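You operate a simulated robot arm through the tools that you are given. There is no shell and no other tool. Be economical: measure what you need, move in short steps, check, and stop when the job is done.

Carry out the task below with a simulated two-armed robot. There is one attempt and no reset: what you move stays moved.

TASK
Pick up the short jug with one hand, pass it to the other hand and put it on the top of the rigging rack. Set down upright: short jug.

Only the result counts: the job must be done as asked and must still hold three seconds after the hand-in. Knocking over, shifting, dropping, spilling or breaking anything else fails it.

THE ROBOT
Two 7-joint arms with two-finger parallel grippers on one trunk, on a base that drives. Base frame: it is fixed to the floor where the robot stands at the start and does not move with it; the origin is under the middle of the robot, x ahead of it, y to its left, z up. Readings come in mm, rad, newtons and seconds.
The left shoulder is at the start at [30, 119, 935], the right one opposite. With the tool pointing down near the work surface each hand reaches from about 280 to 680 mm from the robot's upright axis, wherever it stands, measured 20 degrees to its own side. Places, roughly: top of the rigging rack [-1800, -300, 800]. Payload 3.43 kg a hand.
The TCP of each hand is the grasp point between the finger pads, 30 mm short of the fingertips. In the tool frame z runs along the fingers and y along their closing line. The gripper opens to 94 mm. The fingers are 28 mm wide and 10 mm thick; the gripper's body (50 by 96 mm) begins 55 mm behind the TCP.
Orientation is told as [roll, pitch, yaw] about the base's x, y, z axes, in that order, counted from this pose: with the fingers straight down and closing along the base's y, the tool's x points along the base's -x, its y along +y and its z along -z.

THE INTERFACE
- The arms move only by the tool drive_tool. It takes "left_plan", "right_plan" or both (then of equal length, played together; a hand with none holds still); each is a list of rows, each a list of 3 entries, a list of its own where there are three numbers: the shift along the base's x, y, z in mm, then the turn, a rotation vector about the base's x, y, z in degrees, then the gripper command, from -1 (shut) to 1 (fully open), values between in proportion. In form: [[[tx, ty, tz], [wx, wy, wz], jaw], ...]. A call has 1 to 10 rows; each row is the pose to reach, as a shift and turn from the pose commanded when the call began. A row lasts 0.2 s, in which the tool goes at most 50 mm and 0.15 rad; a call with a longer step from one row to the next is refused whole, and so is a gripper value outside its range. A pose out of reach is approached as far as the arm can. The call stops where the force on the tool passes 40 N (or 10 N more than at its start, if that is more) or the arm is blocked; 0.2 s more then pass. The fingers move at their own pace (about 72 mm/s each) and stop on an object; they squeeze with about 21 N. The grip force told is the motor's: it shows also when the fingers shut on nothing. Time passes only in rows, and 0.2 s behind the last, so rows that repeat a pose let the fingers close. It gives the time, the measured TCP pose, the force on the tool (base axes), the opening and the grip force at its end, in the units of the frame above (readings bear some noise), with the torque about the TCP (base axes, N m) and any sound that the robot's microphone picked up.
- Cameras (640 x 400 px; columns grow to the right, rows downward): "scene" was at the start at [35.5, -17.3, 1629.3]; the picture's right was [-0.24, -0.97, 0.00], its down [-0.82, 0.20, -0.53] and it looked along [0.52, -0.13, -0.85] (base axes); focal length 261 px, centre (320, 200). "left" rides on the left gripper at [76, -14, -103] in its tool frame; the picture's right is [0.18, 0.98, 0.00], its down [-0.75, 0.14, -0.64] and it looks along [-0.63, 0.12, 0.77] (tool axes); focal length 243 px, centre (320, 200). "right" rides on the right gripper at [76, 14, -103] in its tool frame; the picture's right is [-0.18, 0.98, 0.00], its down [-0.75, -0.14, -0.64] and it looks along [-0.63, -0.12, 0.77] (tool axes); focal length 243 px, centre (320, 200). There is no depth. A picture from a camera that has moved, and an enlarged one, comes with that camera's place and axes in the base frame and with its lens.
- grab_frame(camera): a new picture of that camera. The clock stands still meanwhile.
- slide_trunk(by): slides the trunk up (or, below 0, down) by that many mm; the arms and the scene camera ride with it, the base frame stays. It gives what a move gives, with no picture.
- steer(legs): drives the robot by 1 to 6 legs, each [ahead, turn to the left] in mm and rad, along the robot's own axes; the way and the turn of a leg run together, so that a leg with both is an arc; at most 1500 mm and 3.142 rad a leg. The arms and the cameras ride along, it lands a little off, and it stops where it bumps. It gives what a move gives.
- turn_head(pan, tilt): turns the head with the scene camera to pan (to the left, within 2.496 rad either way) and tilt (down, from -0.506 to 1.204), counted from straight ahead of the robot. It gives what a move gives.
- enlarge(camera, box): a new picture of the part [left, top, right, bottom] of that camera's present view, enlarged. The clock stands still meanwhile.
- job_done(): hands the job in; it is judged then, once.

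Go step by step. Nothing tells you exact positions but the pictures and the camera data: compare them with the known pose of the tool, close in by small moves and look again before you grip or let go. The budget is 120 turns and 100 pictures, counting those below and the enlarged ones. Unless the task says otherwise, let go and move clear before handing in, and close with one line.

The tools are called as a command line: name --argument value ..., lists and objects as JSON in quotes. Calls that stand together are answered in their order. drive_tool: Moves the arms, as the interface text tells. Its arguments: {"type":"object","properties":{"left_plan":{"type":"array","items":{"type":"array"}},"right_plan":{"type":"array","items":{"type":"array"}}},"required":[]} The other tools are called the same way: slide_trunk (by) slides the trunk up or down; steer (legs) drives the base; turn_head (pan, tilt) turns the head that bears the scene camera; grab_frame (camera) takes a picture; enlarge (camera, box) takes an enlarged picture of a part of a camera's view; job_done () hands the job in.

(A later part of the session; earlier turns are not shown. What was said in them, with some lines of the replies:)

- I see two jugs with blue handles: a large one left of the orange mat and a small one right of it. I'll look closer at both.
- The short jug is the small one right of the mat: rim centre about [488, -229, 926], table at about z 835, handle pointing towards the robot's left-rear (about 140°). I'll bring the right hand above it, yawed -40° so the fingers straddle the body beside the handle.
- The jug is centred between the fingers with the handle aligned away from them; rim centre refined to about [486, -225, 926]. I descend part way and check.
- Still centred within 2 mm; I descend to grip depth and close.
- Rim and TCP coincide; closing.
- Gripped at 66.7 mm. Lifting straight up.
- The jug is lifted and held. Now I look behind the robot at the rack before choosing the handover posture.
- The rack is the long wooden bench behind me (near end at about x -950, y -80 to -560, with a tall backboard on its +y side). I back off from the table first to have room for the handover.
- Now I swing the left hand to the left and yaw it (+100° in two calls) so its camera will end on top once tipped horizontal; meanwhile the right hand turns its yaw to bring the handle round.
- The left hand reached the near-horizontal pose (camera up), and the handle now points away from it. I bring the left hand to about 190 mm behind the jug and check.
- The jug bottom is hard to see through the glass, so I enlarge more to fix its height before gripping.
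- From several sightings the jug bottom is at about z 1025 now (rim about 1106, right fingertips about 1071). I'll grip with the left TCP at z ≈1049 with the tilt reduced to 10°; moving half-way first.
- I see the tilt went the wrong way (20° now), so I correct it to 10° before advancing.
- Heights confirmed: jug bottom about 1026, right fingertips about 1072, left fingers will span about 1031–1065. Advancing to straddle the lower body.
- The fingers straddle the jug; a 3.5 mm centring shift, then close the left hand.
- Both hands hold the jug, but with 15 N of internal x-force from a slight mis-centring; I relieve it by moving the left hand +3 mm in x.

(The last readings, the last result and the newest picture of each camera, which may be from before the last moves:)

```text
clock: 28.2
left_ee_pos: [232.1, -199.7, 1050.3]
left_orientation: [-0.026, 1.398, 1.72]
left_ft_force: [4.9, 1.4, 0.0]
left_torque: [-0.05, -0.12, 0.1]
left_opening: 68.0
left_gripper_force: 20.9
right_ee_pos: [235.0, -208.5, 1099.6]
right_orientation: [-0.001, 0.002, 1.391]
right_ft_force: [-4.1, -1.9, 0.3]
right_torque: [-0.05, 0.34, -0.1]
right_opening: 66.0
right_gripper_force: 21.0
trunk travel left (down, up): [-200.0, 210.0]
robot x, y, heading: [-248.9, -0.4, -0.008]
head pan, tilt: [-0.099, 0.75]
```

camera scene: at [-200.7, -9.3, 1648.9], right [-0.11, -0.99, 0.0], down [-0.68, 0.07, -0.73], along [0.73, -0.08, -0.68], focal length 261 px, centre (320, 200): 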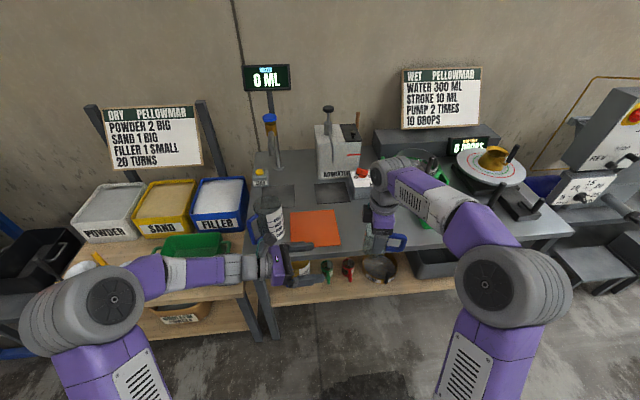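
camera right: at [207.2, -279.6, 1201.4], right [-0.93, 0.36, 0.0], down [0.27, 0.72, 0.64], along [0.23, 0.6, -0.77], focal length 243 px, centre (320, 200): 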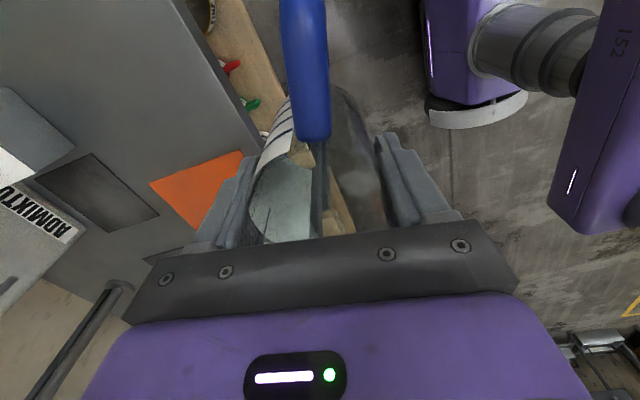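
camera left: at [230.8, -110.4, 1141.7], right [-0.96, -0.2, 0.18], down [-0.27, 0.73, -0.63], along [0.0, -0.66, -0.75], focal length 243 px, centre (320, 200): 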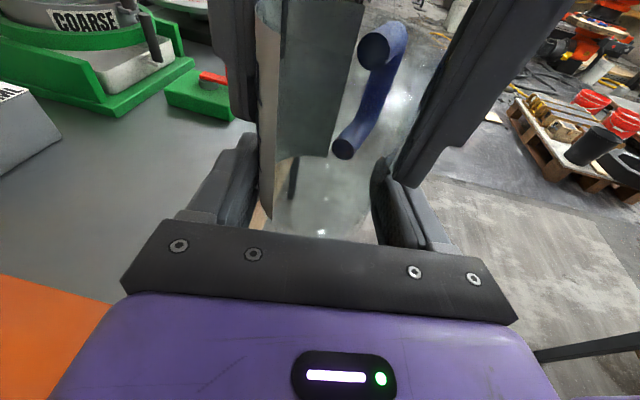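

Force down to 4 N. Now the right hand opens and rises straight up, the left holds.

drive_tool --left_plan '[[[1, 0, 0], [0, 0, 0], -1], [[1, 0, 0], [0, 0, 0], -1], [[1, 0, 0], [0, 0, 0], -1], [[1, 0, 0], [0, 0, 0], -1]]' --right_plan '[[[0, 0, 0], [0, 0, 0], 0], [[0, 0, 0], [0, 0, 0], 0.8], [[0, 0, 0], [0, 0, 0], 0.8], [[0, 0, 0], [0, 0, 0], 0.8]]'

grab_frame --camera "left"

grab_frame --camera "right"

```text
clock: 29.2
left_ee_pos: [234.4, -199.0, 1049.4]
left_orientation: [-0.021, 1.398, 1.723]
left_ft_force: [-0.2, 0.0, 0.1]
left_torque: [0.05, 0.01, 0.01]
left_opening: 68.0
left_gripper_force: 21.4
right_ee_pos: [233.9, -209.2, 1101.3]
right_orientation: [0.001, 0.0, 1.391]
right_ft_force: [0.1, 0.5, 0.3]
right_torque: [-0.02, 0.02, 0.0]
right_opening: 84.6
right_gripper_force: 0.0
trunk travel left (down, up): [-200.0, 210.0]
robot x, y, heading: [-252.1, 0.6, -0.004]
head pan, tilt: [-0.099, 0.75]
```

```text
60 pictures are left
camera left: at [233.6, -110.9, 1142.0], right [-0.96, -0.2, 0.18], down [-0.27, 0.73, -0.63], along [0.0, -0.66, -0.75], focal length 243 px, centre (320, 200)
```

left: 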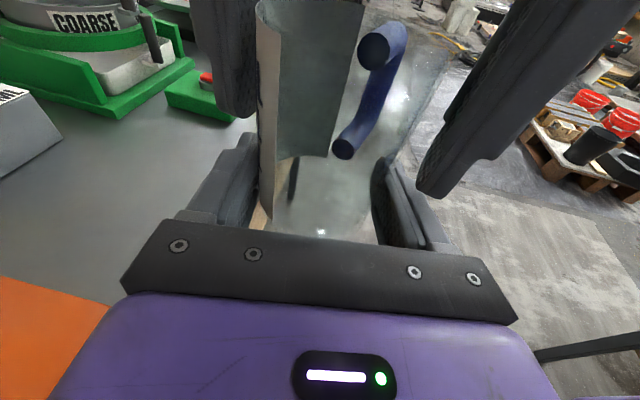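

```text
59 pictures are left
camera right: at [206.9, -279.1, 1201.6], right [-0.93, 0.36, 0.0], down [0.27, 0.72, 0.64], along [0.23, 0.6, -0.77], focal length 243 px, centre (320, 200)
```

right: 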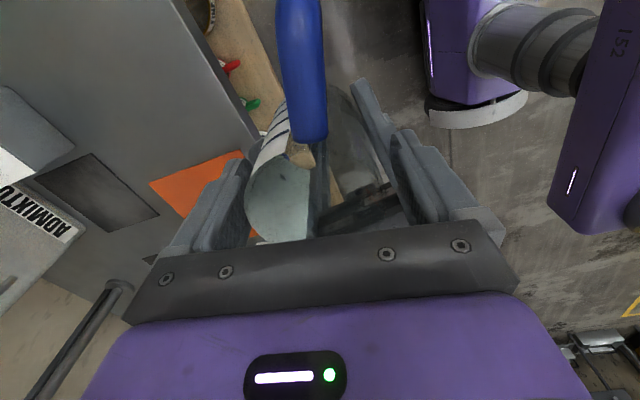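

The left hand holds the jug securely. The right hand withdraws upward and then to the right.

drive_tool --right_plan '[[[0, 0, 25], [0, 0, 0], 0.9], [[0, 0, 60], [0, 0, 0], 0.9], [[0, -10, 95], [0, 0, 0], 0.9], [[-20, -50, 110], [0, 0, 0], 0.9], [[-50, -90, 110], [0, 0, 0], 0.9], [[-80, -125, 110], [0, 0, 0], 0.9], [[-110, -160, 110], [0, 0, 0], 0.9]]'

grab_frame --camera "scene"

grab_frame --camera "left"

```text
clock: 30.8
left_ee_pos: [233.9, -200.8, 1050.8]
left_orientation: [-0.027, 1.398, 1.717]
left_ft_force: [-0.1, -0.4, 0.0]
left_torque: [0.0, -0.03, 0.03]
left_opening: 68.0
left_gripper_force: 20.8
right_ee_pos: [122.0, -367.4, 1209.9]
right_orientation: [0.0, 0.0, 1.392]
right_ft_force: [0.8, -0.2, 1.1]
right_torque: [0.02, 0.01, -0.01]
right_opening: 89.2
right_gripper_force: 0.1
trunk travel left (down, up): [-200.0, 210.0]
robot x, y, heading: [-252.4, -0.7, -0.009]
head pan, tilt: [-0.099, 0.75]
```

```text
58 pictures are left
camera scene: at [-202.1, -9.2, 1649.0], right [-0.11, -0.99, 0.0], down [-0.68, 0.07, -0.73], along [0.73, -0.08, -0.68], focal length 261 px, centre (320, 200)
```

scene: 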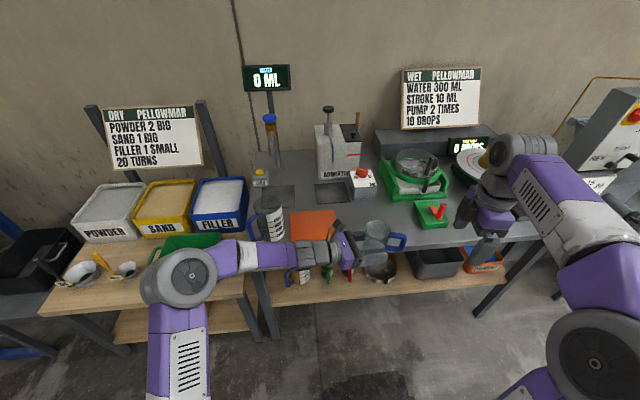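

```text
57 pictures are left
camera left: at [232.9, -111.4, 1142.4], right [-0.96, -0.2, 0.18], down [-0.27, 0.73, -0.63], along [0.0, -0.66, -0.75], focal length 243 px, centre (320, 200)
```

left: 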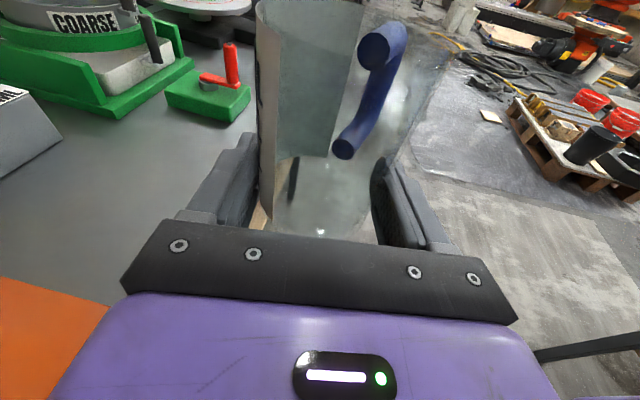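

Handover complete. I next turn the left hand to point straight ahead of the robot (yaw +80°), since the free lane on the bench end is best entered pointing forward; the right hand tucks in.

drive_tool --left_plan '[[[0, 30, 0], [0, 0, 8], -1], [[0, 60, 0], [0, 0, 16], -1], [[0, 90, 0], [0, 0, 24], -1], [[0, 120, 0], [0, 0, 32], -1], [[0, 150, 0], [0, 0, 40], -1], [[0, 180, 0], [0, 0, 48], -1], [[0, 210, 0], [0, 0, 56], -1], [[0, 240, 0], [0, 0, 64], -1], [[0, 270, 0], [0, 0, 72], -1], [[0, 300, 0], [0, 0, 80], -1]]'

grab_frame --camera "scene"

grab_frame --camera "left"

```text
clock: 33.0
left_ee_pos: [226.9, 81.8, 1059.2]
left_orientation: [0.785, 1.226, -2.465]
left_ft_force: [0.4, 7.7, 6.0]
left_torque: [-0.24, 0.51, -0.44]
left_opening: 68.1
left_gripper_force: 21.6
left hand out of reach, approached as far as the arm can: row 6, 7, 8, 9
right_ee_pos: [118.3, -369.2, 1209.4]
right_orientation: [-0.003, -0.002, 1.39]
right_ft_force: [-1.7, -0.9, 0.3]
right_torque: [-0.01, -0.12, -0.01]
right_opening: 89.6
right_gripper_force: 0.1
trunk travel left (down, up): [-200.0, 210.0]
robot x, y, heading: [-255.8, 0.9, -0.005]
head pan, tilt: [-0.099, 0.75]
```

```text
56 pictures are left
camera scene: at [-206.1, -11.8, 1649.1], right [-0.11, -0.99, 0.0], down [-0.68, 0.07, -0.73], along [0.73, -0.08, -0.68], focal length 261 px, centre (320, 200)
```

scene: 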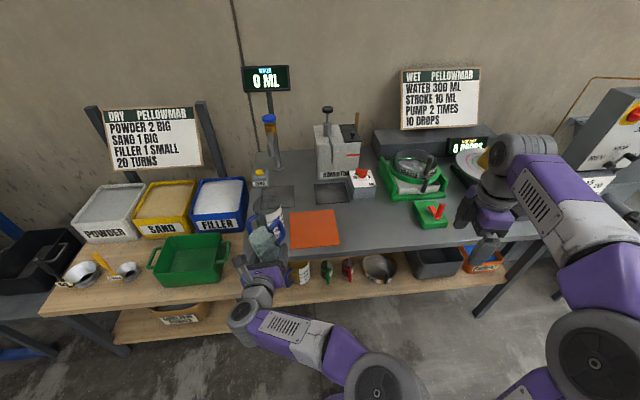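

```text
55 pictures are left
camera left: at [150.5, 125.0, 1151.7], right [-0.03, -0.91, 0.41], down [-0.83, -0.21, -0.52], along [0.56, -0.35, -0.75], focal length 243 px, centre (320, 200)
```

left: 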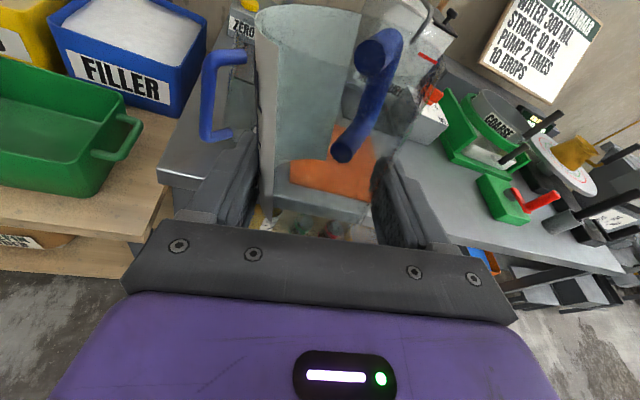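

The wrist reached its limit at about 40–45° of that turn, and the hand is rolled slightly. I go back to a total turn of about 40°.

drive_tool --left_plan '[[[0, 0, 0], [0, 0, -8], -1], [[0, 0, 0], [0, 0, -16], -1], [[0, 0, 0], [0, 0, -24], -1], [[0, 0, 0], [0, 0, -32], -1], [[0, 0, 0], [0, 0, -40], -1], [[0, 0, 0], [0, 0, -40], -1]]'

grab_frame --camera "left"

grab_frame --camera "scene"

```text
clock: 34.4
left_ee_pos: [232.1, 99.1, 1051.3]
left_orientation: [-0.031, 1.398, 2.41]
left_ft_force: [0.0, -0.9, -1.1]
left_torque: [0.01, 0.01, -0.01]
left_opening: 67.9
left_gripper_force: 21.3
left hand out of reach, approached as far as the arm can: row 1, 2
right_ee_pos: [122.9, -367.4, 1210.1]
right_orientation: [0.001, -0.001, 1.393]
right_ft_force: [0.6, 0.5, 0.0]
right_torque: [0.02, -0.03, 0.01]
right_opening: 89.4
right_gripper_force: 0.1
trunk travel left (down, up): [-200.0, 210.0]
robot x, y, heading: [-251.3, 2.3, -0.003]
head pan, tilt: [-0.099, 0.75]
```

```text
54 pictures are left
camera left: at [175.9, 166.2, 1143.4], right [-0.61, -0.77, 0.18], down [-0.67, 0.39, -0.63], along [0.42, -0.51, -0.75], focal length 243 px, centre (320, 200)
```

left: 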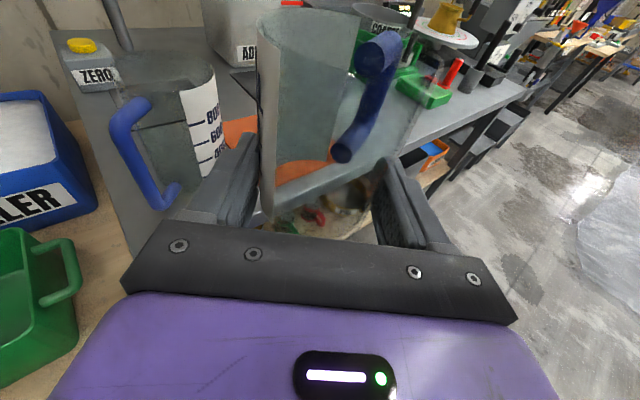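

```text
53 pictures are left
camera scene: at [-201.7, -9.5, 1648.9], right [-0.11, -0.99, 0.0], down [-0.68, 0.07, -0.73], along [0.73, -0.08, -0.68], focal length 261 px, centre (320, 200)
```

scene: 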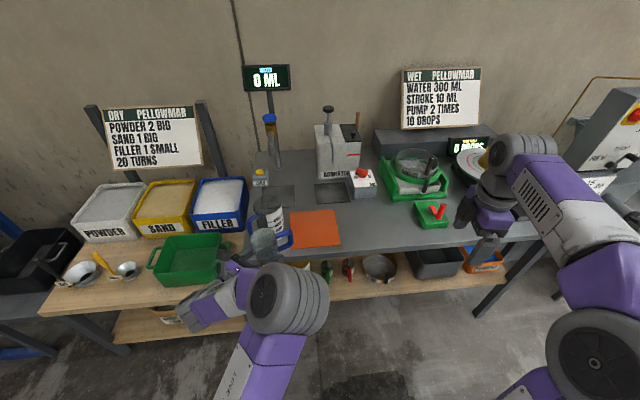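

The jug is upright in the left hand, which points 40° right of ahead. I turn the robot around to heading about -170°.

steer --legs '[[0, -1.5], [0, -1.467]]'

turn_head --pan 0.1 --tilt 0.7

grab_frame --camera "scene"

```text
clock: 42.0
left_ee_pos: [-713.3, -178.9, 1051.5]
left_orientation: [-0.025, 1.397, -0.555]
left_ft_force: [-0.2, 0.2, -1.3]
left_torque: [0.0, -0.03, 0.0]
left_opening: 65.7
left_gripper_force: 21.4
right_ee_pos: [-684.5, 298.9, 1209.6]
right_orientation: [0.0, 0.0, -1.58]
right_ft_force: [-0.3, -0.3, 0.1]
right_torque: [0.02, 0.02, -0.04]
right_opening: 89.3
right_gripper_force: 0.1
trunk travel left (down, up): [-200.0, 210.0]
robot x, y, heading: [-252.8, 2.3, -2.974]
head pan, tilt: [-0.099, 0.75]
```

```text
clock: 42.8
left_ee_pos: [-713.8, -179.0, 1050.2]
left_orientation: [-0.024, 1.399, -0.553]
left_ft_force: [-0.4, 0.6, -1.0]
left_torque: [-0.03, -0.02, 0.0]
left_opening: 65.9
left_gripper_force: 21.2
right_ee_pos: [-684.7, 300.5, 1208.4]
right_orientation: [0.001, 0.0, -1.58]
right_ft_force: [0.1, -0.3, 0.4]
right_torque: [0.0, 0.01, 0.04]
right_opening: 89.1
right_gripper_force: 0.0
trunk travel left (down, up): [-200.0, 210.0]
robot x, y, heading: [-251.4, -0.3, -2.977]
head pan, tilt: [0.099, 0.7]
```

```text
52 pictures are left
camera scene: at [-306.2, -17.3, 1653.1], right [-0.26, 0.97, 0.0], down [0.62, 0.17, -0.76], along [-0.74, -0.2, -0.64], focal length 261 px, centre (320, 200)
```

scene: 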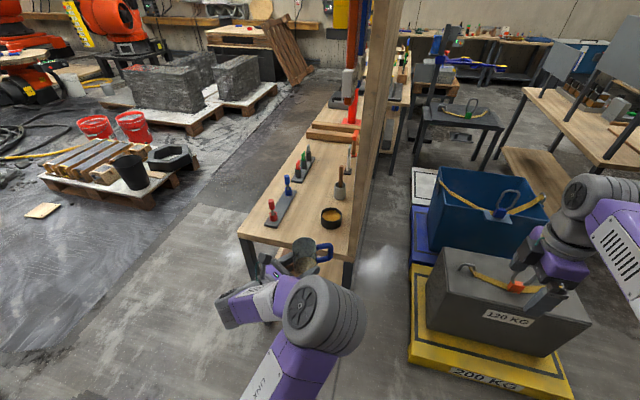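

grab_frame --camera "left"

enlarge --camera "scene" --box '[220, 130, 380, 290]'

```text
51 pictures are left
camera left: at [-643.7, -236.1, 1143.1], right [0.47, 0.87, 0.18], down [0.73, -0.26, -0.63], along [-0.5, 0.43, -0.75], focal length 243 px, centre (320, 200)
```

left: 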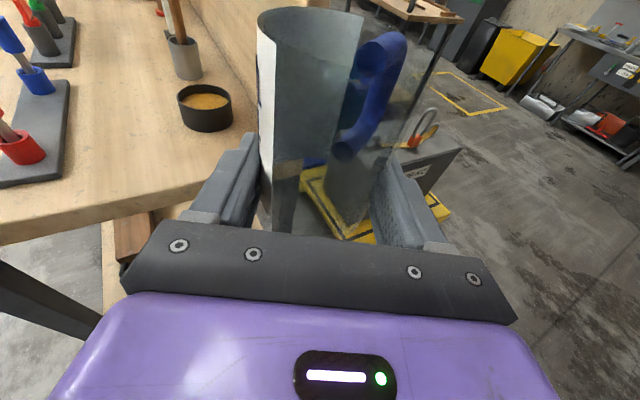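

```text
2.50 times, centred on (300, 210) of scene
camera zoom: at [-306.2, -17.3, 1653.1], right [-0.26, 0.97, 0.0], down [0.62, 0.17, -0.76], along [-0.74, -0.2, -0.64], focal length 654 px, centre (370, 175)
```

zoom: 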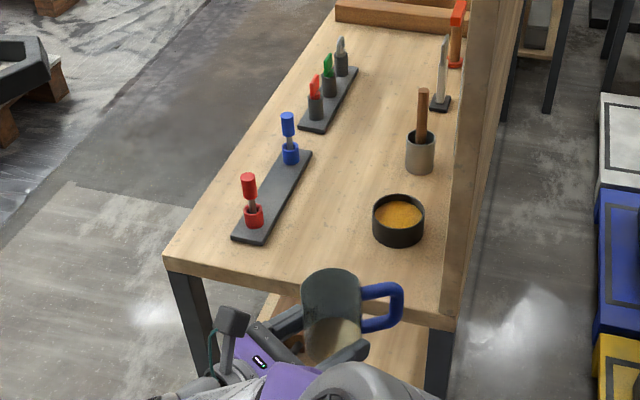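

The jug is still upright. The near end of the bench is at x ≈ -915, z ≈ 850, with a free spot around [-1010, -290] between the peg plate and the bowl. I drive 220 mm ahead.

steer --legs '[[220, 0]]'

turn_head --pan 0.1 --tilt 0.9

grab_frame --camera "scene"

grab_frame --camera "left"

```text
clock: 44.5
left_ee_pos: [-934.8, -219.1, 1051.3]
left_orientation: [-0.02, 1.398, -0.544]
left_ft_force: [-0.3, -1.1, -1.6]
left_torque: [-0.01, 0.0, -0.01]
left_opening: 65.8
left_gripper_force: 21.0
right_ee_pos: [-907.5, 259.6, 1209.1]
right_orientation: [0.001, 0.001, -1.575]
right_ft_force: [0.0, -0.5, -0.2]
right_torque: [-0.03, -0.01, 0.04]
right_opening: 89.1
right_gripper_force: 0.1
trunk travel left (down, up): [-200.0, 210.0]
robot x, y, heading: [-477.9, -36.4, -2.971]
head pan, tilt: [0.099, 0.7]
```

```text
clock: 45.2
left_ee_pos: [-934.0, -219.5, 1050.3]
left_orientation: [-0.025, 1.398, -0.547]
left_ft_force: [0.8, 0.3, -1.8]
left_torque: [-0.05, -0.06, 0.01]
left_opening: 65.9
left_gripper_force: 20.7
right_ee_pos: [-906.0, 259.3, 1208.3]
right_orientation: [0.0, 0.001, -1.577]
right_ft_force: [0.2, -0.1, 0.1]
right_torque: [0.02, 0.0, 0.0]
right_opening: 89.2
right_gripper_force: 0.1
trunk travel left (down, up): [-200.0, 210.0]
robot x, y, heading: [-469.5, -36.4, -2.972]
head pan, tilt: [0.099, 0.901]
```

```text
49 pictures are left
camera scene: at [-518.1, -52.6, 1637.1], right [-0.27, 0.96, 0.0], down [0.75, 0.21, -0.62], along [-0.6, -0.17, -0.78], focal length 261 px, centre (320, 200)
```

scene: 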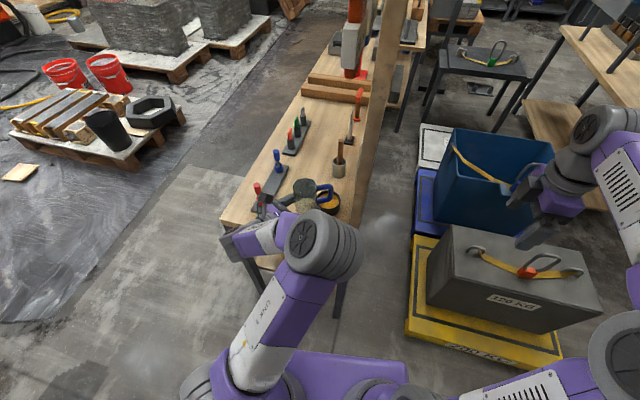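

```text
48 pictures are left
camera left: at [-863.8, -275.4, 1143.1], right [0.46, 0.87, 0.18], down [0.73, -0.26, -0.63], along [-0.5, 0.42, -0.75], focal length 243 px, centre (320, 200)
```

left: 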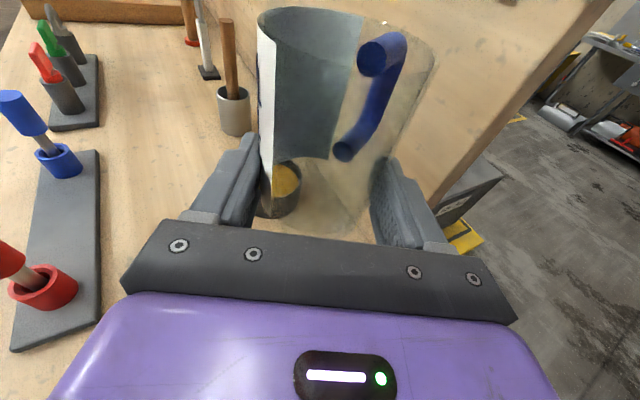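

Bench top triangulates to z ≈ 845. I shift the left hand over the free spot, then lower with the trunk.

drive_tool --left_plan '[[[-20, -25, 0], [0, 0, 0], -1], [[-42, -48, 0], [0, 0, 0], -1], [[-67, -76, 0], [0, 0, 0], -1], [[-67, -76, 0], [0, 0, 0], -1]]'

slide_trunk --by -110

grab_frame --camera "left"

grab_frame --camera "scene"

grab_frame --camera "right"

```text
clock: 46.2
left_ee_pos: [-999.7, -295.6, 1051.6]
left_orientation: [-0.033, 1.398, -0.557]
left_ft_force: [-0.6, -0.4, -1.4]
left_torque: [-0.01, 0.0, 0.04]
left_opening: 65.8
left_gripper_force: 20.4
right_ee_pos: [-907.1, 259.8, 1209.5]
right_orientation: [-0.001, 0.0, -1.577]
right_ft_force: [0.5, 0.3, 0.4]
right_torque: [-0.02, 0.01, 0.02]
right_opening: 89.2
right_gripper_force: 0.1
trunk travel left (down, up): [-200.0, 210.0]
robot x, y, heading: [-471.0, -40.5, -2.973]
head pan, tilt: [0.099, 0.901]
```

```text
clock: 47.6
left_ee_pos: [-998.7, -295.8, 942.1]
left_orientation: [-0.028, 1.395, -0.55]
left_ft_force: [0.4, 0.2, -1.4]
left_torque: [-0.04, 0.0, 0.0]
left_opening: 63.9
left_gripper_force: 20.7
right_ee_pos: [-906.5, 259.3, 1099.4]
right_orientation: [0.0, 0.0, -1.577]
right_ft_force: [-0.9, -0.4, -0.5]
right_torque: [0.0, 0.01, 0.02]
right_opening: 89.2
right_gripper_force: 0.0
trunk travel left (down, up): [-90.0, 320.0]
robot x, y, heading: [-473.1, -39.2, -2.973]
head pan, tilt: [0.099, 0.901]
```

```text
47 pictures are left
camera left: at [-928.7, -351.9, 1034.7], right [0.47, 0.87, 0.18], down [0.73, -0.26, -0.63], along [-0.5, 0.42, -0.75], focal length 243 px, centre (320, 200)
```

left: 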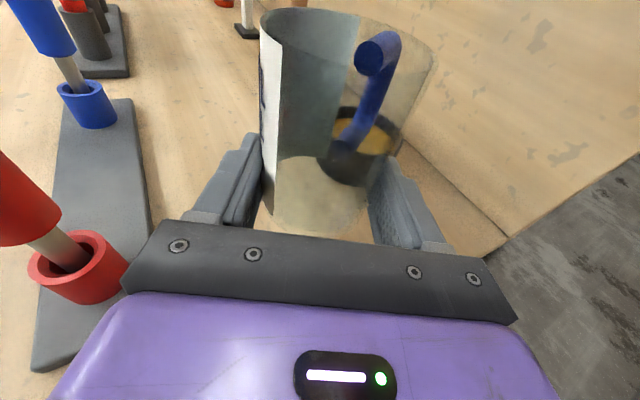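

```text
46 pictures are left
camera scene: at [-518.2, -52.7, 1527.1], right [-0.27, 0.96, 0.0], down [0.76, 0.21, -0.62], along [-0.6, -0.17, -0.78], focal length 261 px, centre (320, 200)
```

scene: 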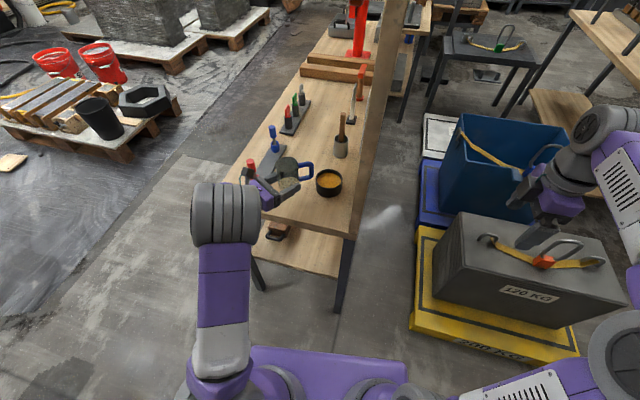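

```text
45 pictures are left
camera right: at [-891.7, 336.5, 1200.4], right [0.98, -0.19, 0.0], down [-0.14, -0.75, 0.64], along [-0.12, -0.63, -0.77], focal length 243 px, centre (320, 200)
```

right: 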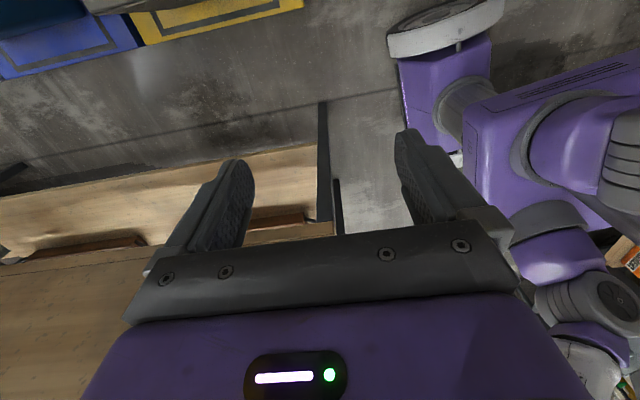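

The opening reading is creeping down (68→64 mm), so I check whether the jug is shifting in the grip.

enlarge --camera "left" --box '[200, 0, 456, 240]'

enlarge --camera "scene" --box '[230, 145, 350, 220]'

```text
1.67 times, centred on (328, 120) of left
camera zoom: at [-928.7, -351.9, 1034.7], right [0.47, 0.87, 0.18], down [0.73, -0.26, -0.63], along [-0.5, 0.42, -0.75], focal length 404 px, centre (307, 333)
```

zoom: 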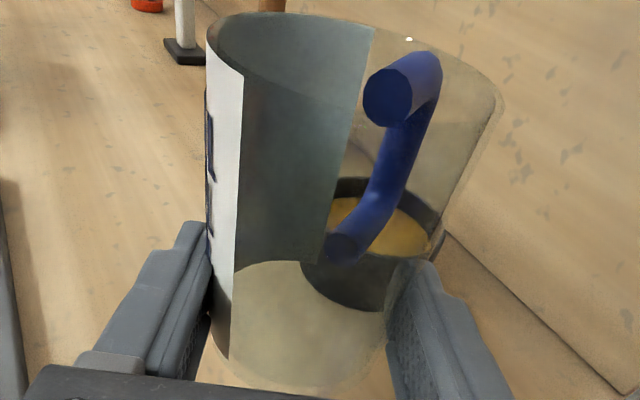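

```text
5.33 times, centred on (290, 182) of scene
camera zoom: at [-518.2, -52.7, 1527.1], right [-0.27, 0.96, 0.0], down [0.76, 0.21, -0.62], along [-0.6, -0.17, -0.78], focal length 1394 px, centre (480, 293)
```

zoom: 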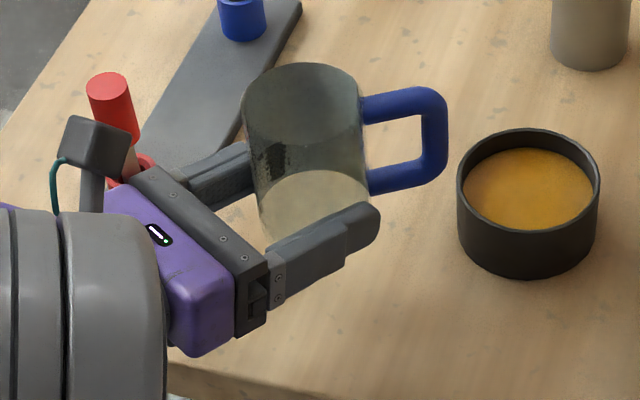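

The jug is upright and unchanged in the grip apart from a slight swivel. I lower another 50 mm with the trunk, then descend finely with the arm watching the force.

slide_trunk --by -50

grab_frame --camera "left"

enlarge --camera "scene" --box '[210, 130, 338, 210]'

```text
clock: 48.5
left_ee_pos: [-998.7, -295.9, 891.4]
left_orientation: [-0.025, 1.398, -0.55]
left_ft_force: [-0.9, -0.3, -1.2]
left_torque: [-0.02, 0.0, 0.0]
left_opening: 64.3
left_gripper_force: 20.4
right_ee_pos: [-906.5, 259.3, 1049.1]
right_orientation: [0.0, 0.0, -1.574]
right_ft_force: [-0.2, -0.2, 0.2]
right_torque: [0.0, 0.01, 0.02]
right_opening: 89.4
right_gripper_force: 0.0
trunk travel left (down, up): [-40.0, 370.0]
robot x, y, heading: [-473.8, -34.8, -2.973]
head pan, tilt: [0.099, 0.901]
```

```text
42 pictures are left
camera left: at [-928.7, -351.9, 984.6], right [0.47, 0.87, 0.18], down [0.73, -0.26, -0.63], along [-0.5, 0.42, -0.75], focal length 243 px, centre (320, 200)
```

left: 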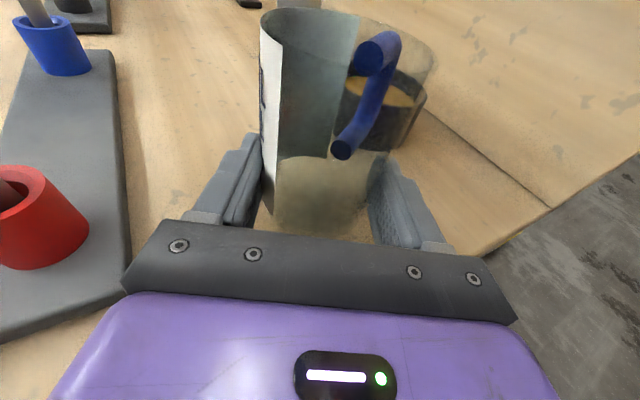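

```text
5.00 times, centred on (274, 170) of scene
camera zoom: at [-518.2, -52.7, 1477.1], right [-0.27, 0.96, 0.0], down [0.76, 0.21, -0.62], along [-0.6, -0.17, -0.78], focal length 1307 px, centre (550, 350)
```

zoom: 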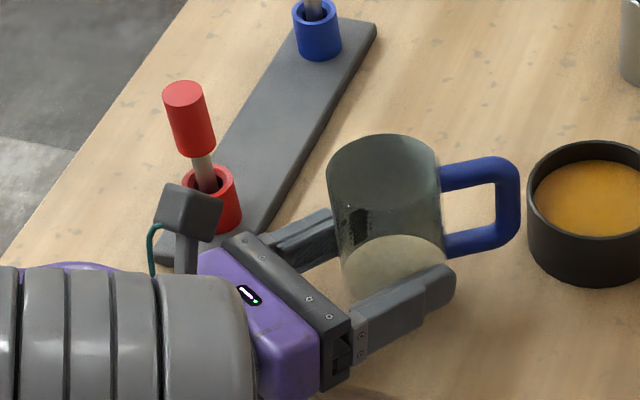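

Lane is clear; I shift 10 mm back from the bowl and descend to just above contact.

drive_tool --left_plan '[[[10, 0, 0], [0, 0, 0], -1], [[10, 0, -6], [0, 0, 0], -1], [[10, 0, -12], [0, 0, 0], -1], [[10, 0, -17], [0, 0, 0], -1], [[10, 0, -17], [0, 0, 0], -1]]'

enlarge --camera "scene" --box '[210, 140, 338, 220]'

grab_frame --camera "left"

```text
clock: 49.5
left_ee_pos: [-989.0, -296.7, 886.4]
left_orientation: [-0.109, 1.421, -0.629]
left_ft_force: [6.7, -0.2, 16.5]
left_torque: [-0.66, -1.22, 0.26]
left_opening: 63.9
left_gripper_force: 21.7
right_ee_pos: [-905.3, 260.9, 1050.4]
right_orientation: [-0.002, -0.001, -1.575]
right_ft_force: [0.9, 0.2, 0.1]
right_torque: [-0.02, -0.04, 0.01]
right_opening: 89.2
right_gripper_force: 0.0
trunk travel left (down, up): [-40.0, 370.0]
robot x, y, heading: [-477.2, -36.3, -2.972]
head pan, tilt: [0.099, 0.901]
stopped in row 4 (left hand): the force on the tool passed its limit at 44 N (the readings are from after the stop); the commanded pose is now the measured one
```

```text
5.00 times, centred on (274, 180) of scene
camera zoom: at [-515.8, -51.8, 1477.1], right [-0.27, 0.96, 0.0], down [0.75, 0.21, -0.62], along [-0.6, -0.17, -0.78], focal length 1307 px, centre (550, 300)
```

zoom: 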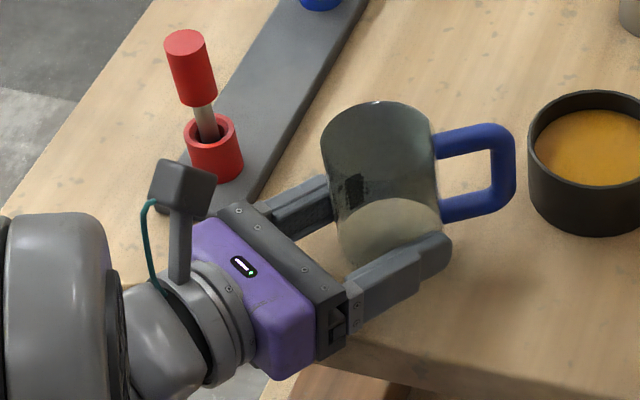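

```text
39 pictures are left
camera left: at [-916.8, -352.4, 976.9], right [0.47, 0.87, 0.17], down [0.71, -0.26, -0.65], along [-0.52, 0.42, -0.74], focal length 243 px, centre (320, 200)
```

left: 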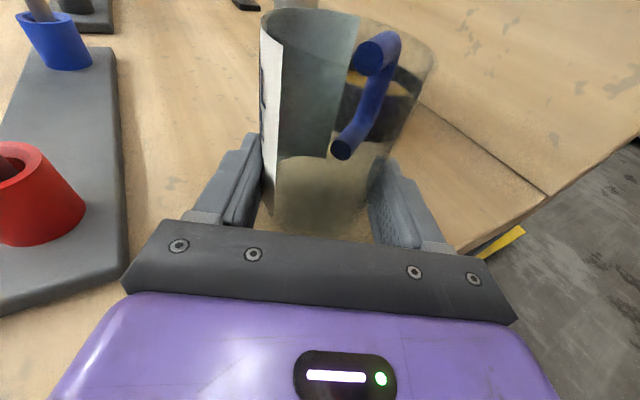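

The hand stopped at 44 N: force and torque point to the wrist flange meeting the bench's front edge (about 80 mm behind the TCP), with the jug still about 14 mm above the top. I lift, restore the tilt, and move back towards the edge so the flange clears it.

drive_tool --left_plan '[[[0, 0, 10], [-0.7, -1.1, 0], -1], [[0, 0, 20], [-0.7, -1.1, 0], -1], [[12, 0, 20], [-0.7, -1.1, 0], -1], [[24, 0, 20], [-0.7, -1.1, 0], -1], [[24, 0, 20], [-0.7, -1.1, 0], -1]]'

grab_frame --camera "left"

grab_frame --camera "scene"

```text
clock: 50.7
left_ee_pos: [-967.1, -296.7, 902.8]
left_orientation: [-0.08, 1.392, -0.602]
left_ft_force: [0.3, 0.6, -1.2]
left_torque: [-0.02, -0.02, -0.03]
left_opening: 64.1
left_gripper_force: 20.9
right_ee_pos: [-906.9, 258.7, 1049.4]
right_orientation: [0.0, 0.0, -1.574]
right_ft_force: [0.9, -0.1, -0.9]
right_torque: [0.02, -0.02, 0.0]
right_opening: 89.3
right_gripper_force: 0.1
trunk travel left (down, up): [-40.0, 370.0]
robot x, y, heading: [-475.8, -35.1, -2.975]
head pan, tilt: [0.099, 0.901]
```

```text
38 pictures are left
camera left: at [-896.7, -351.6, 995.9], right [0.46, 0.87, 0.17], down [0.73, -0.27, -0.63], along [-0.5, 0.41, -0.76], focal length 243 px, centre (320, 200)
```

left: 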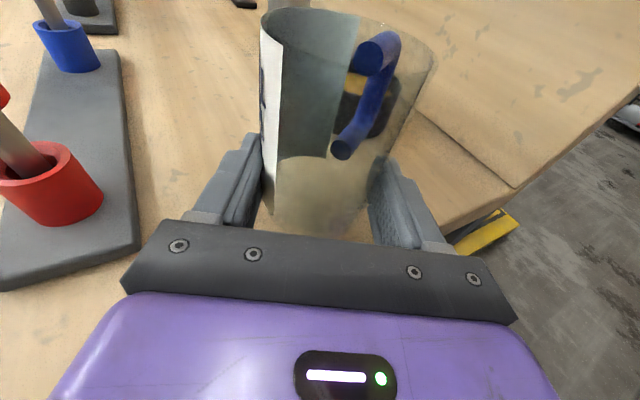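

```text
37 pictures are left
camera scene: at [-518.3, -52.7, 1477.0], right [-0.27, 0.96, 0.0], down [0.76, 0.21, -0.62], along [-0.6, -0.17, -0.78], focal length 261 px, centre (320, 200)
```

scene: 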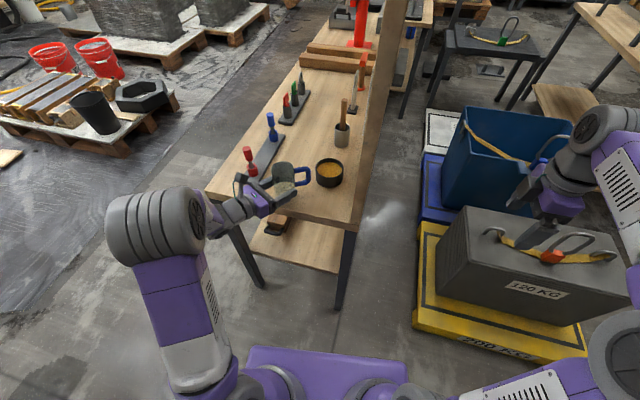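

I move 7 mm inwards and descend in fine steps, stopping short to check forces.

drive_tool --left_plan '[[[-7, 0, -5], [0, 0, 0], -1], [[-7, 0, -10], [0, 0, 0], -1], [[-7, 0, -15], [0, 0, 0], -1], [[-7, 0, -20], [0, 0, 0], -1], [[-7, 0, -24], [0, 0, 0], -1], [[-7, 0, -24], [0, 0, 0], -1]]'

enlarge --camera "left" --box '[200, 80, 456, 240]'

```text
clock: 52.1
left_ee_pos: [-973.8, -296.8, 878.5]
left_orientation: [-0.075, 1.39, -0.599]
left_ft_force: [-0.9, -0.3, -1.6]
left_torque: [0.0, -0.01, -0.01]
left_opening: 64.0
left_gripper_force: 21.1
right_ee_pos: [-906.3, 259.2, 1049.8]
right_orientation: [-0.001, -0.001, -1.572]
right_ft_force: [-0.4, -0.5, -0.7]
right_torque: [0.0, -0.02, 0.0]
right_opening: 89.2
right_gripper_force: 0.1
trunk travel left (down, up): [-40.0, 370.0]
robot x, y, heading: [-475.1, -36.9, -2.968]
head pan, tilt: [0.099, 0.901]
```

```text
2.50 times, centred on (328, 160) of left
camera zoom: at [-903.9, -351.2, 971.5], right [0.46, 0.87, 0.17], down [0.73, -0.27, -0.63], along [-0.5, 0.41, -0.76], focal length 606 px, centre (300, 300)
```

zoom: 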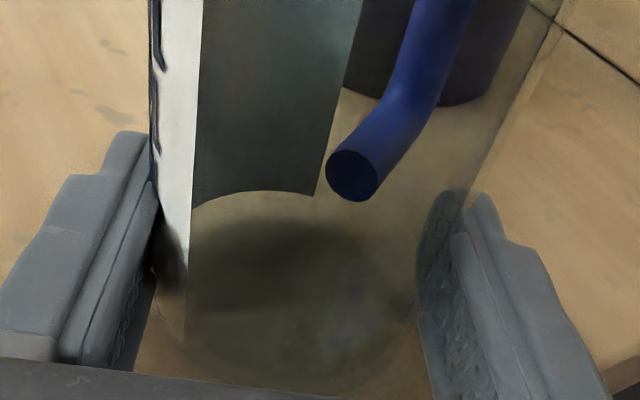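

Free at TCP z 878, and the jug's shadow is closing in. I continue in 2 mm steps.

drive_tool --left_plan '[[[0, 0, -2], [0, 0, 0], -1], [[0, 0, -4], [0, 0, 0], -1], [[0, 0, -6], [0, 0, 0], -1]]'

```text
clock: 52.9
left_ee_pos: [-973.9, -296.7, 874.9]
left_orientation: [-0.09, 1.394, -0.61]
left_ft_force: [-0.2, -0.6, 7.8]
left_torque: [0.29, 0.24, 0.03]
left_opening: 63.8
left_gripper_force: 21.5
right_ee_pos: [-907.1, 259.4, 1049.9]
right_orientation: [0.0, 0.0, -1.575]
right_ft_force: [-0.6, -0.5, -0.4]
right_torque: [-0.02, 0.0, 0.0]
right_opening: 89.4
right_gripper_force: 0.2
trunk travel left (down, up): [-40.0, 370.0]
robot x, y, heading: [-474.4, -39.9, -2.967]
head pan, tilt: [0.099, 0.901]
```

The jug's far bottom edge touches (about 9 N). One more 2 mm press to seat it, then check.

drive_tool --left_plan '[[[0, 0, -2], [0, 0, 0], -1], [[0, 0, -2], [0, 0, 0], -1]]'

enlarge --camera "left" --box '[200, 0, 456, 240]'

enlarge --camera "scene" --box '[220, 145, 348, 225]'

```text
clock: 53.5
left_ee_pos: [-972.0, -296.5, 874.4]
left_orientation: [-0.09, 1.397, -0.613]
left_ft_force: [2.0, -2.7, 18.4]
left_torque: [0.65, 0.15, -0.05]
left_opening: 64.4
left_gripper_force: 21.0
right_ee_pos: [-905.7, 258.7, 1049.4]
right_orientation: [-0.002, 0.0, -1.574]
right_ft_force: [-0.2, -0.2, 0.0]
right_torque: [0.01, 0.02, 0.0]
right_opening: 89.3
right_gripper_force: 0.1
trunk travel left (down, up): [-40.0, 370.0]
robot x, y, heading: [-472.2, -35.1, -2.971]
head pan, tilt: [0.099, 0.901]
```

```text
1.67 times, centred on (328, 120) of left
camera zoom: at [-902.5, -352.0, 966.3], right [0.46, 0.87, 0.17], down [0.73, -0.27, -0.63], along [-0.51, 0.41, -0.76], focal length 404 px, centre (307, 333)
```

zoom: 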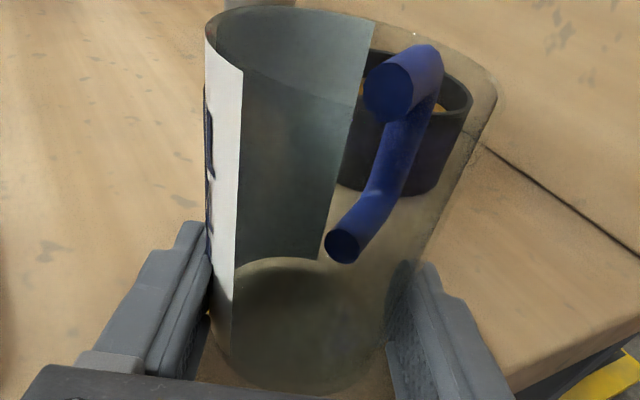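

```text
5.00 times, centred on (284, 185) of scene
camera zoom: at [-516.3, -52.5, 1477.2], right [-0.27, 0.96, 0.0], down [0.75, 0.21, -0.62], along [-0.6, -0.17, -0.78], focal length 1307 px, centre (500, 275)
```

zoom: 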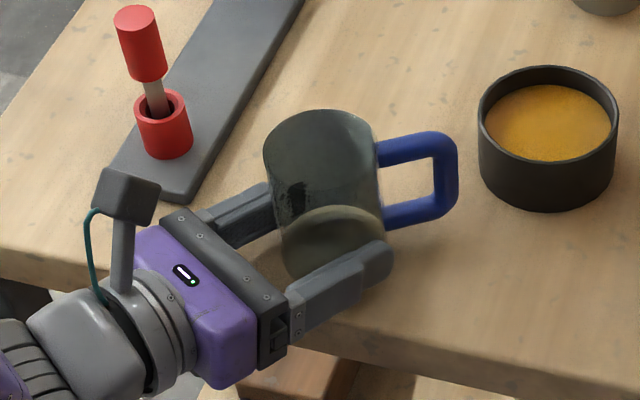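

The jug sits with its base pressed on the bench, well clear of bowl and plate. I ease off 1.5 mm and open gently.

drive_tool --left_plan '[[[0, 0, 1], [0, 0, 0], -1], [[0, 0, 1.5], [0, 0, 0], 0.38], [[0, 0, 1.5], [0, 0, 0], 0.45], [[0, 0, 1.5], [0, 0, 0], 0.55], [[0, 0, 1.5], [0, 0, 0], 0.7], [[0, 0, 1.5], [0, 0, 0], 0.75]]'

grab_frame --camera "left"

enlarge --camera "scene" --box '[220, 145, 348, 225]'

```text
clock: 54.9
left_ee_pos: [-973.2, -297.2, 872.6]
left_orientation: [-0.079, 1.391, -0.6]
left_ft_force: [0.1, -0.6, 0.4]
left_torque: [-0.05, 0.03, -0.01]
left_opening: 82.4
left_gripper_force: 0.1
right_ee_pos: [-906.2, 258.4, 1048.6]
right_orientation: [0.0, 0.001, -1.573]
right_ft_force: [0.2, 0.4, 0.8]
right_torque: [0.0, -0.02, -0.01]
right_opening: 89.3
right_gripper_force: 0.1
trunk travel left (down, up): [-40.0, 370.0]
robot x, y, heading: [-475.7, -32.7, -2.97]
head pan, tilt: [0.099, 0.901]
```

```text
33 pictures are left
camera left: at [-903.3, -351.7, 966.0], right [0.46, 0.87, 0.17], down [0.73, -0.27, -0.63], along [-0.5, 0.41, -0.76], focal length 243 px, centre (320, 200)
```

left: 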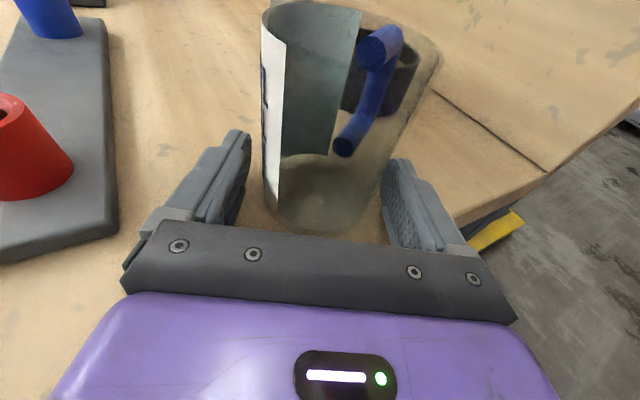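

```text
5.00 times, centred on (284, 185) of scene
camera zoom: at [-518.1, -52.7, 1477.0], right [-0.27, 0.96, 0.0], down [0.76, 0.21, -0.62], along [-0.6, -0.17, -0.78], focal length 1307 px, centre (500, 275)
```

zoom: 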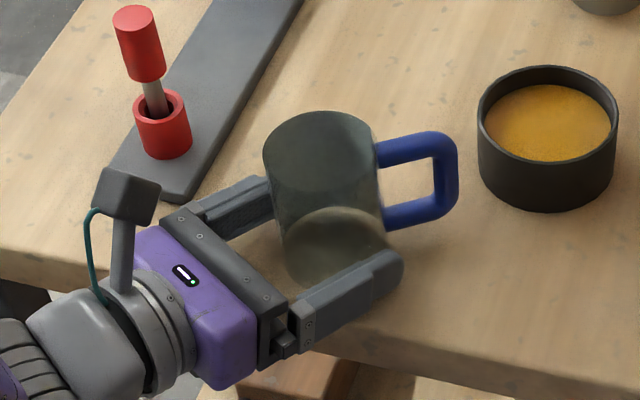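

Released and standing. I open a little more, centre the hand by 3 mm, and withdraw along the finger axis.

drive_tool --left_plan '[[[1.6, 2.6, 0], [0, 0, 0], 0.85], [[1.6, 2.6, 0.5], [0, 0, 0], 0.85], [[15, -5.5, 3.5], [0, 0, 0], 0.85], [[32, -16, 7], [0, 0, 0], 0.85], [[53, -29, 11], [0, 0, 0], 0.85], [[78, -44, 17], [0, 0, 0], 0.85], [[103, -60, 24], [0, 0, 0], 0.85]]'

grab_frame --camera "left"

grab_frame --camera "scene"

```text
clock: 56.5
left_ee_pos: [-870.2, -356.5, 897.3]
left_orientation: [-0.078, 1.391, -0.6]
left_ft_force: [0.3, -0.4, 0.6]
left_torque: [0.02, -0.02, -0.02]
left_opening: 86.6
left_gripper_force: 0.0
right_ee_pos: [-906.4, 259.2, 1049.3]
right_orientation: [0.001, 0.0, -1.575]
right_ft_force: [-0.2, 0.2, 0.6]
right_torque: [-0.01, 0.03, -0.02]
right_opening: 89.4
right_gripper_force: 0.1
trunk travel left (down, up): [-40.0, 370.0]
robot x, y, heading: [-471.0, -40.0, -2.97]
head pan, tilt: [0.099, 0.901]
```

```text
31 pictures are left
camera left: at [-800.1, -410.8, 990.0], right [0.46, 0.87, 0.17], down [0.73, -0.27, -0.63], along [-0.5, 0.41, -0.76], focal length 243 px, centre (320, 200)
```

left: 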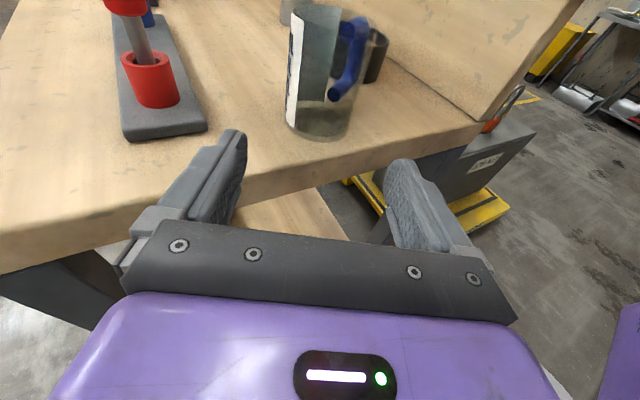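

```text
30 pictures are left
camera scene: at [-517.7, -52.8, 1477.0], right [-0.27, 0.96, 0.0], down [0.76, 0.21, -0.62], along [-0.6, -0.17, -0.78], focal length 261 px, centre (320, 200)
```

scene: 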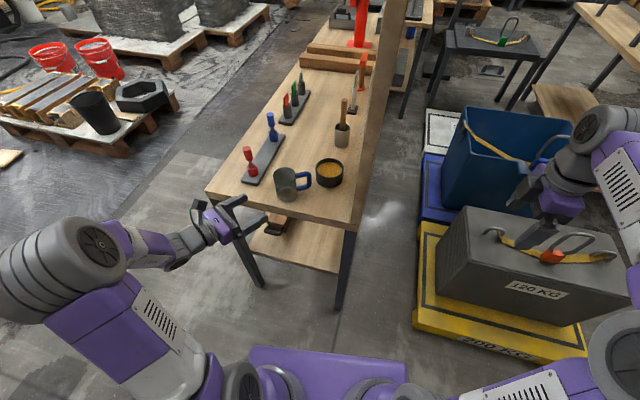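

The jug stands upright on the bench. Before handing in I check that this surface runs continuously to the stated rack position (-1800, -300).

turn_head --pan 0.1 --tilt 0.45

enlarge --camera "scene" --box '[200, 60, 456, 260]'

grab_frame --camera "scene"

```text
clock: 57.4
left_ee_pos: [-871.5, -357.4, 896.1]
left_orientation: [-0.078, 1.389, -0.601]
left_ft_force: [-0.4, -0.2, -0.2]
left_torque: [0.02, 0.01, -0.02]
left_opening: 87.2
left_gripper_force: 0.1
right_ee_pos: [-905.0, 259.7, 1050.5]
right_orientation: [0.001, 0.0, -1.575]
right_ft_force: [0.2, -0.1, -0.1]
right_torque: [0.0, 0.01, -0.03]
right_opening: 89.2
right_gripper_force: 0.0
trunk travel left (down, up): [-40.0, 370.0]
robot x, y, heading: [-475.4, -35.0, -2.972]
head pan, tilt: [0.099, 0.45]
```

```text
2.00 times, centred on (328, 160) of scene
camera zoom: at [-533.9, -57.1, 1515.3], right [-0.27, 0.96, 0.0], down [0.42, 0.12, -0.9], along [-0.87, -0.24, -0.44], focal length 523 px, centre (304, 280)
```

zoom: 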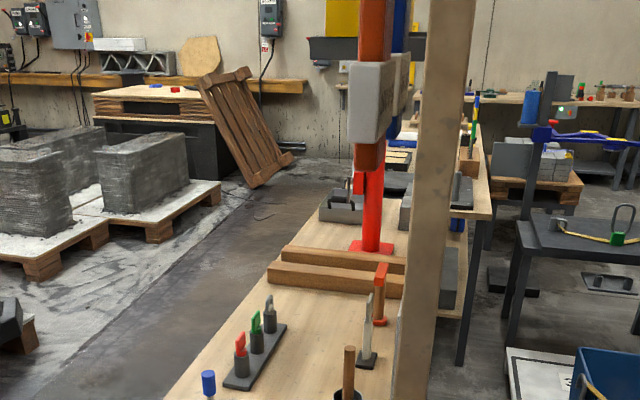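

```text
28 pictures are left
camera scene: at [-533.9, -57.1, 1515.3], right [-0.27, 0.96, 0.0], down [0.42, 0.12, -0.9], along [-0.87, -0.24, -0.44], focal length 261 px, centre (320, 200)
```

scene: 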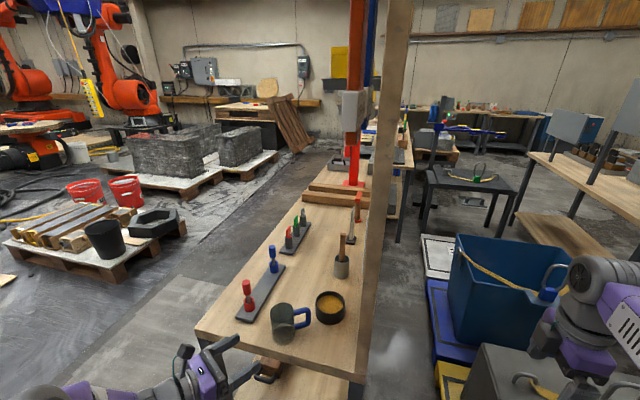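

The bench surface runs unbroken through [-1800, -300], so this is the rack top. The jug stands upright on it with both hands clear, so I'm handing in.

job_done

```text
The job is handed in.
```

The short jug was picked up with the right hand, passed to the left, and set down upright near the front end of the rigging rack's top. I saw no sign of anything else being moved. No label names the rack, so I took it to be the long wooden bench that runs through the position you gave.
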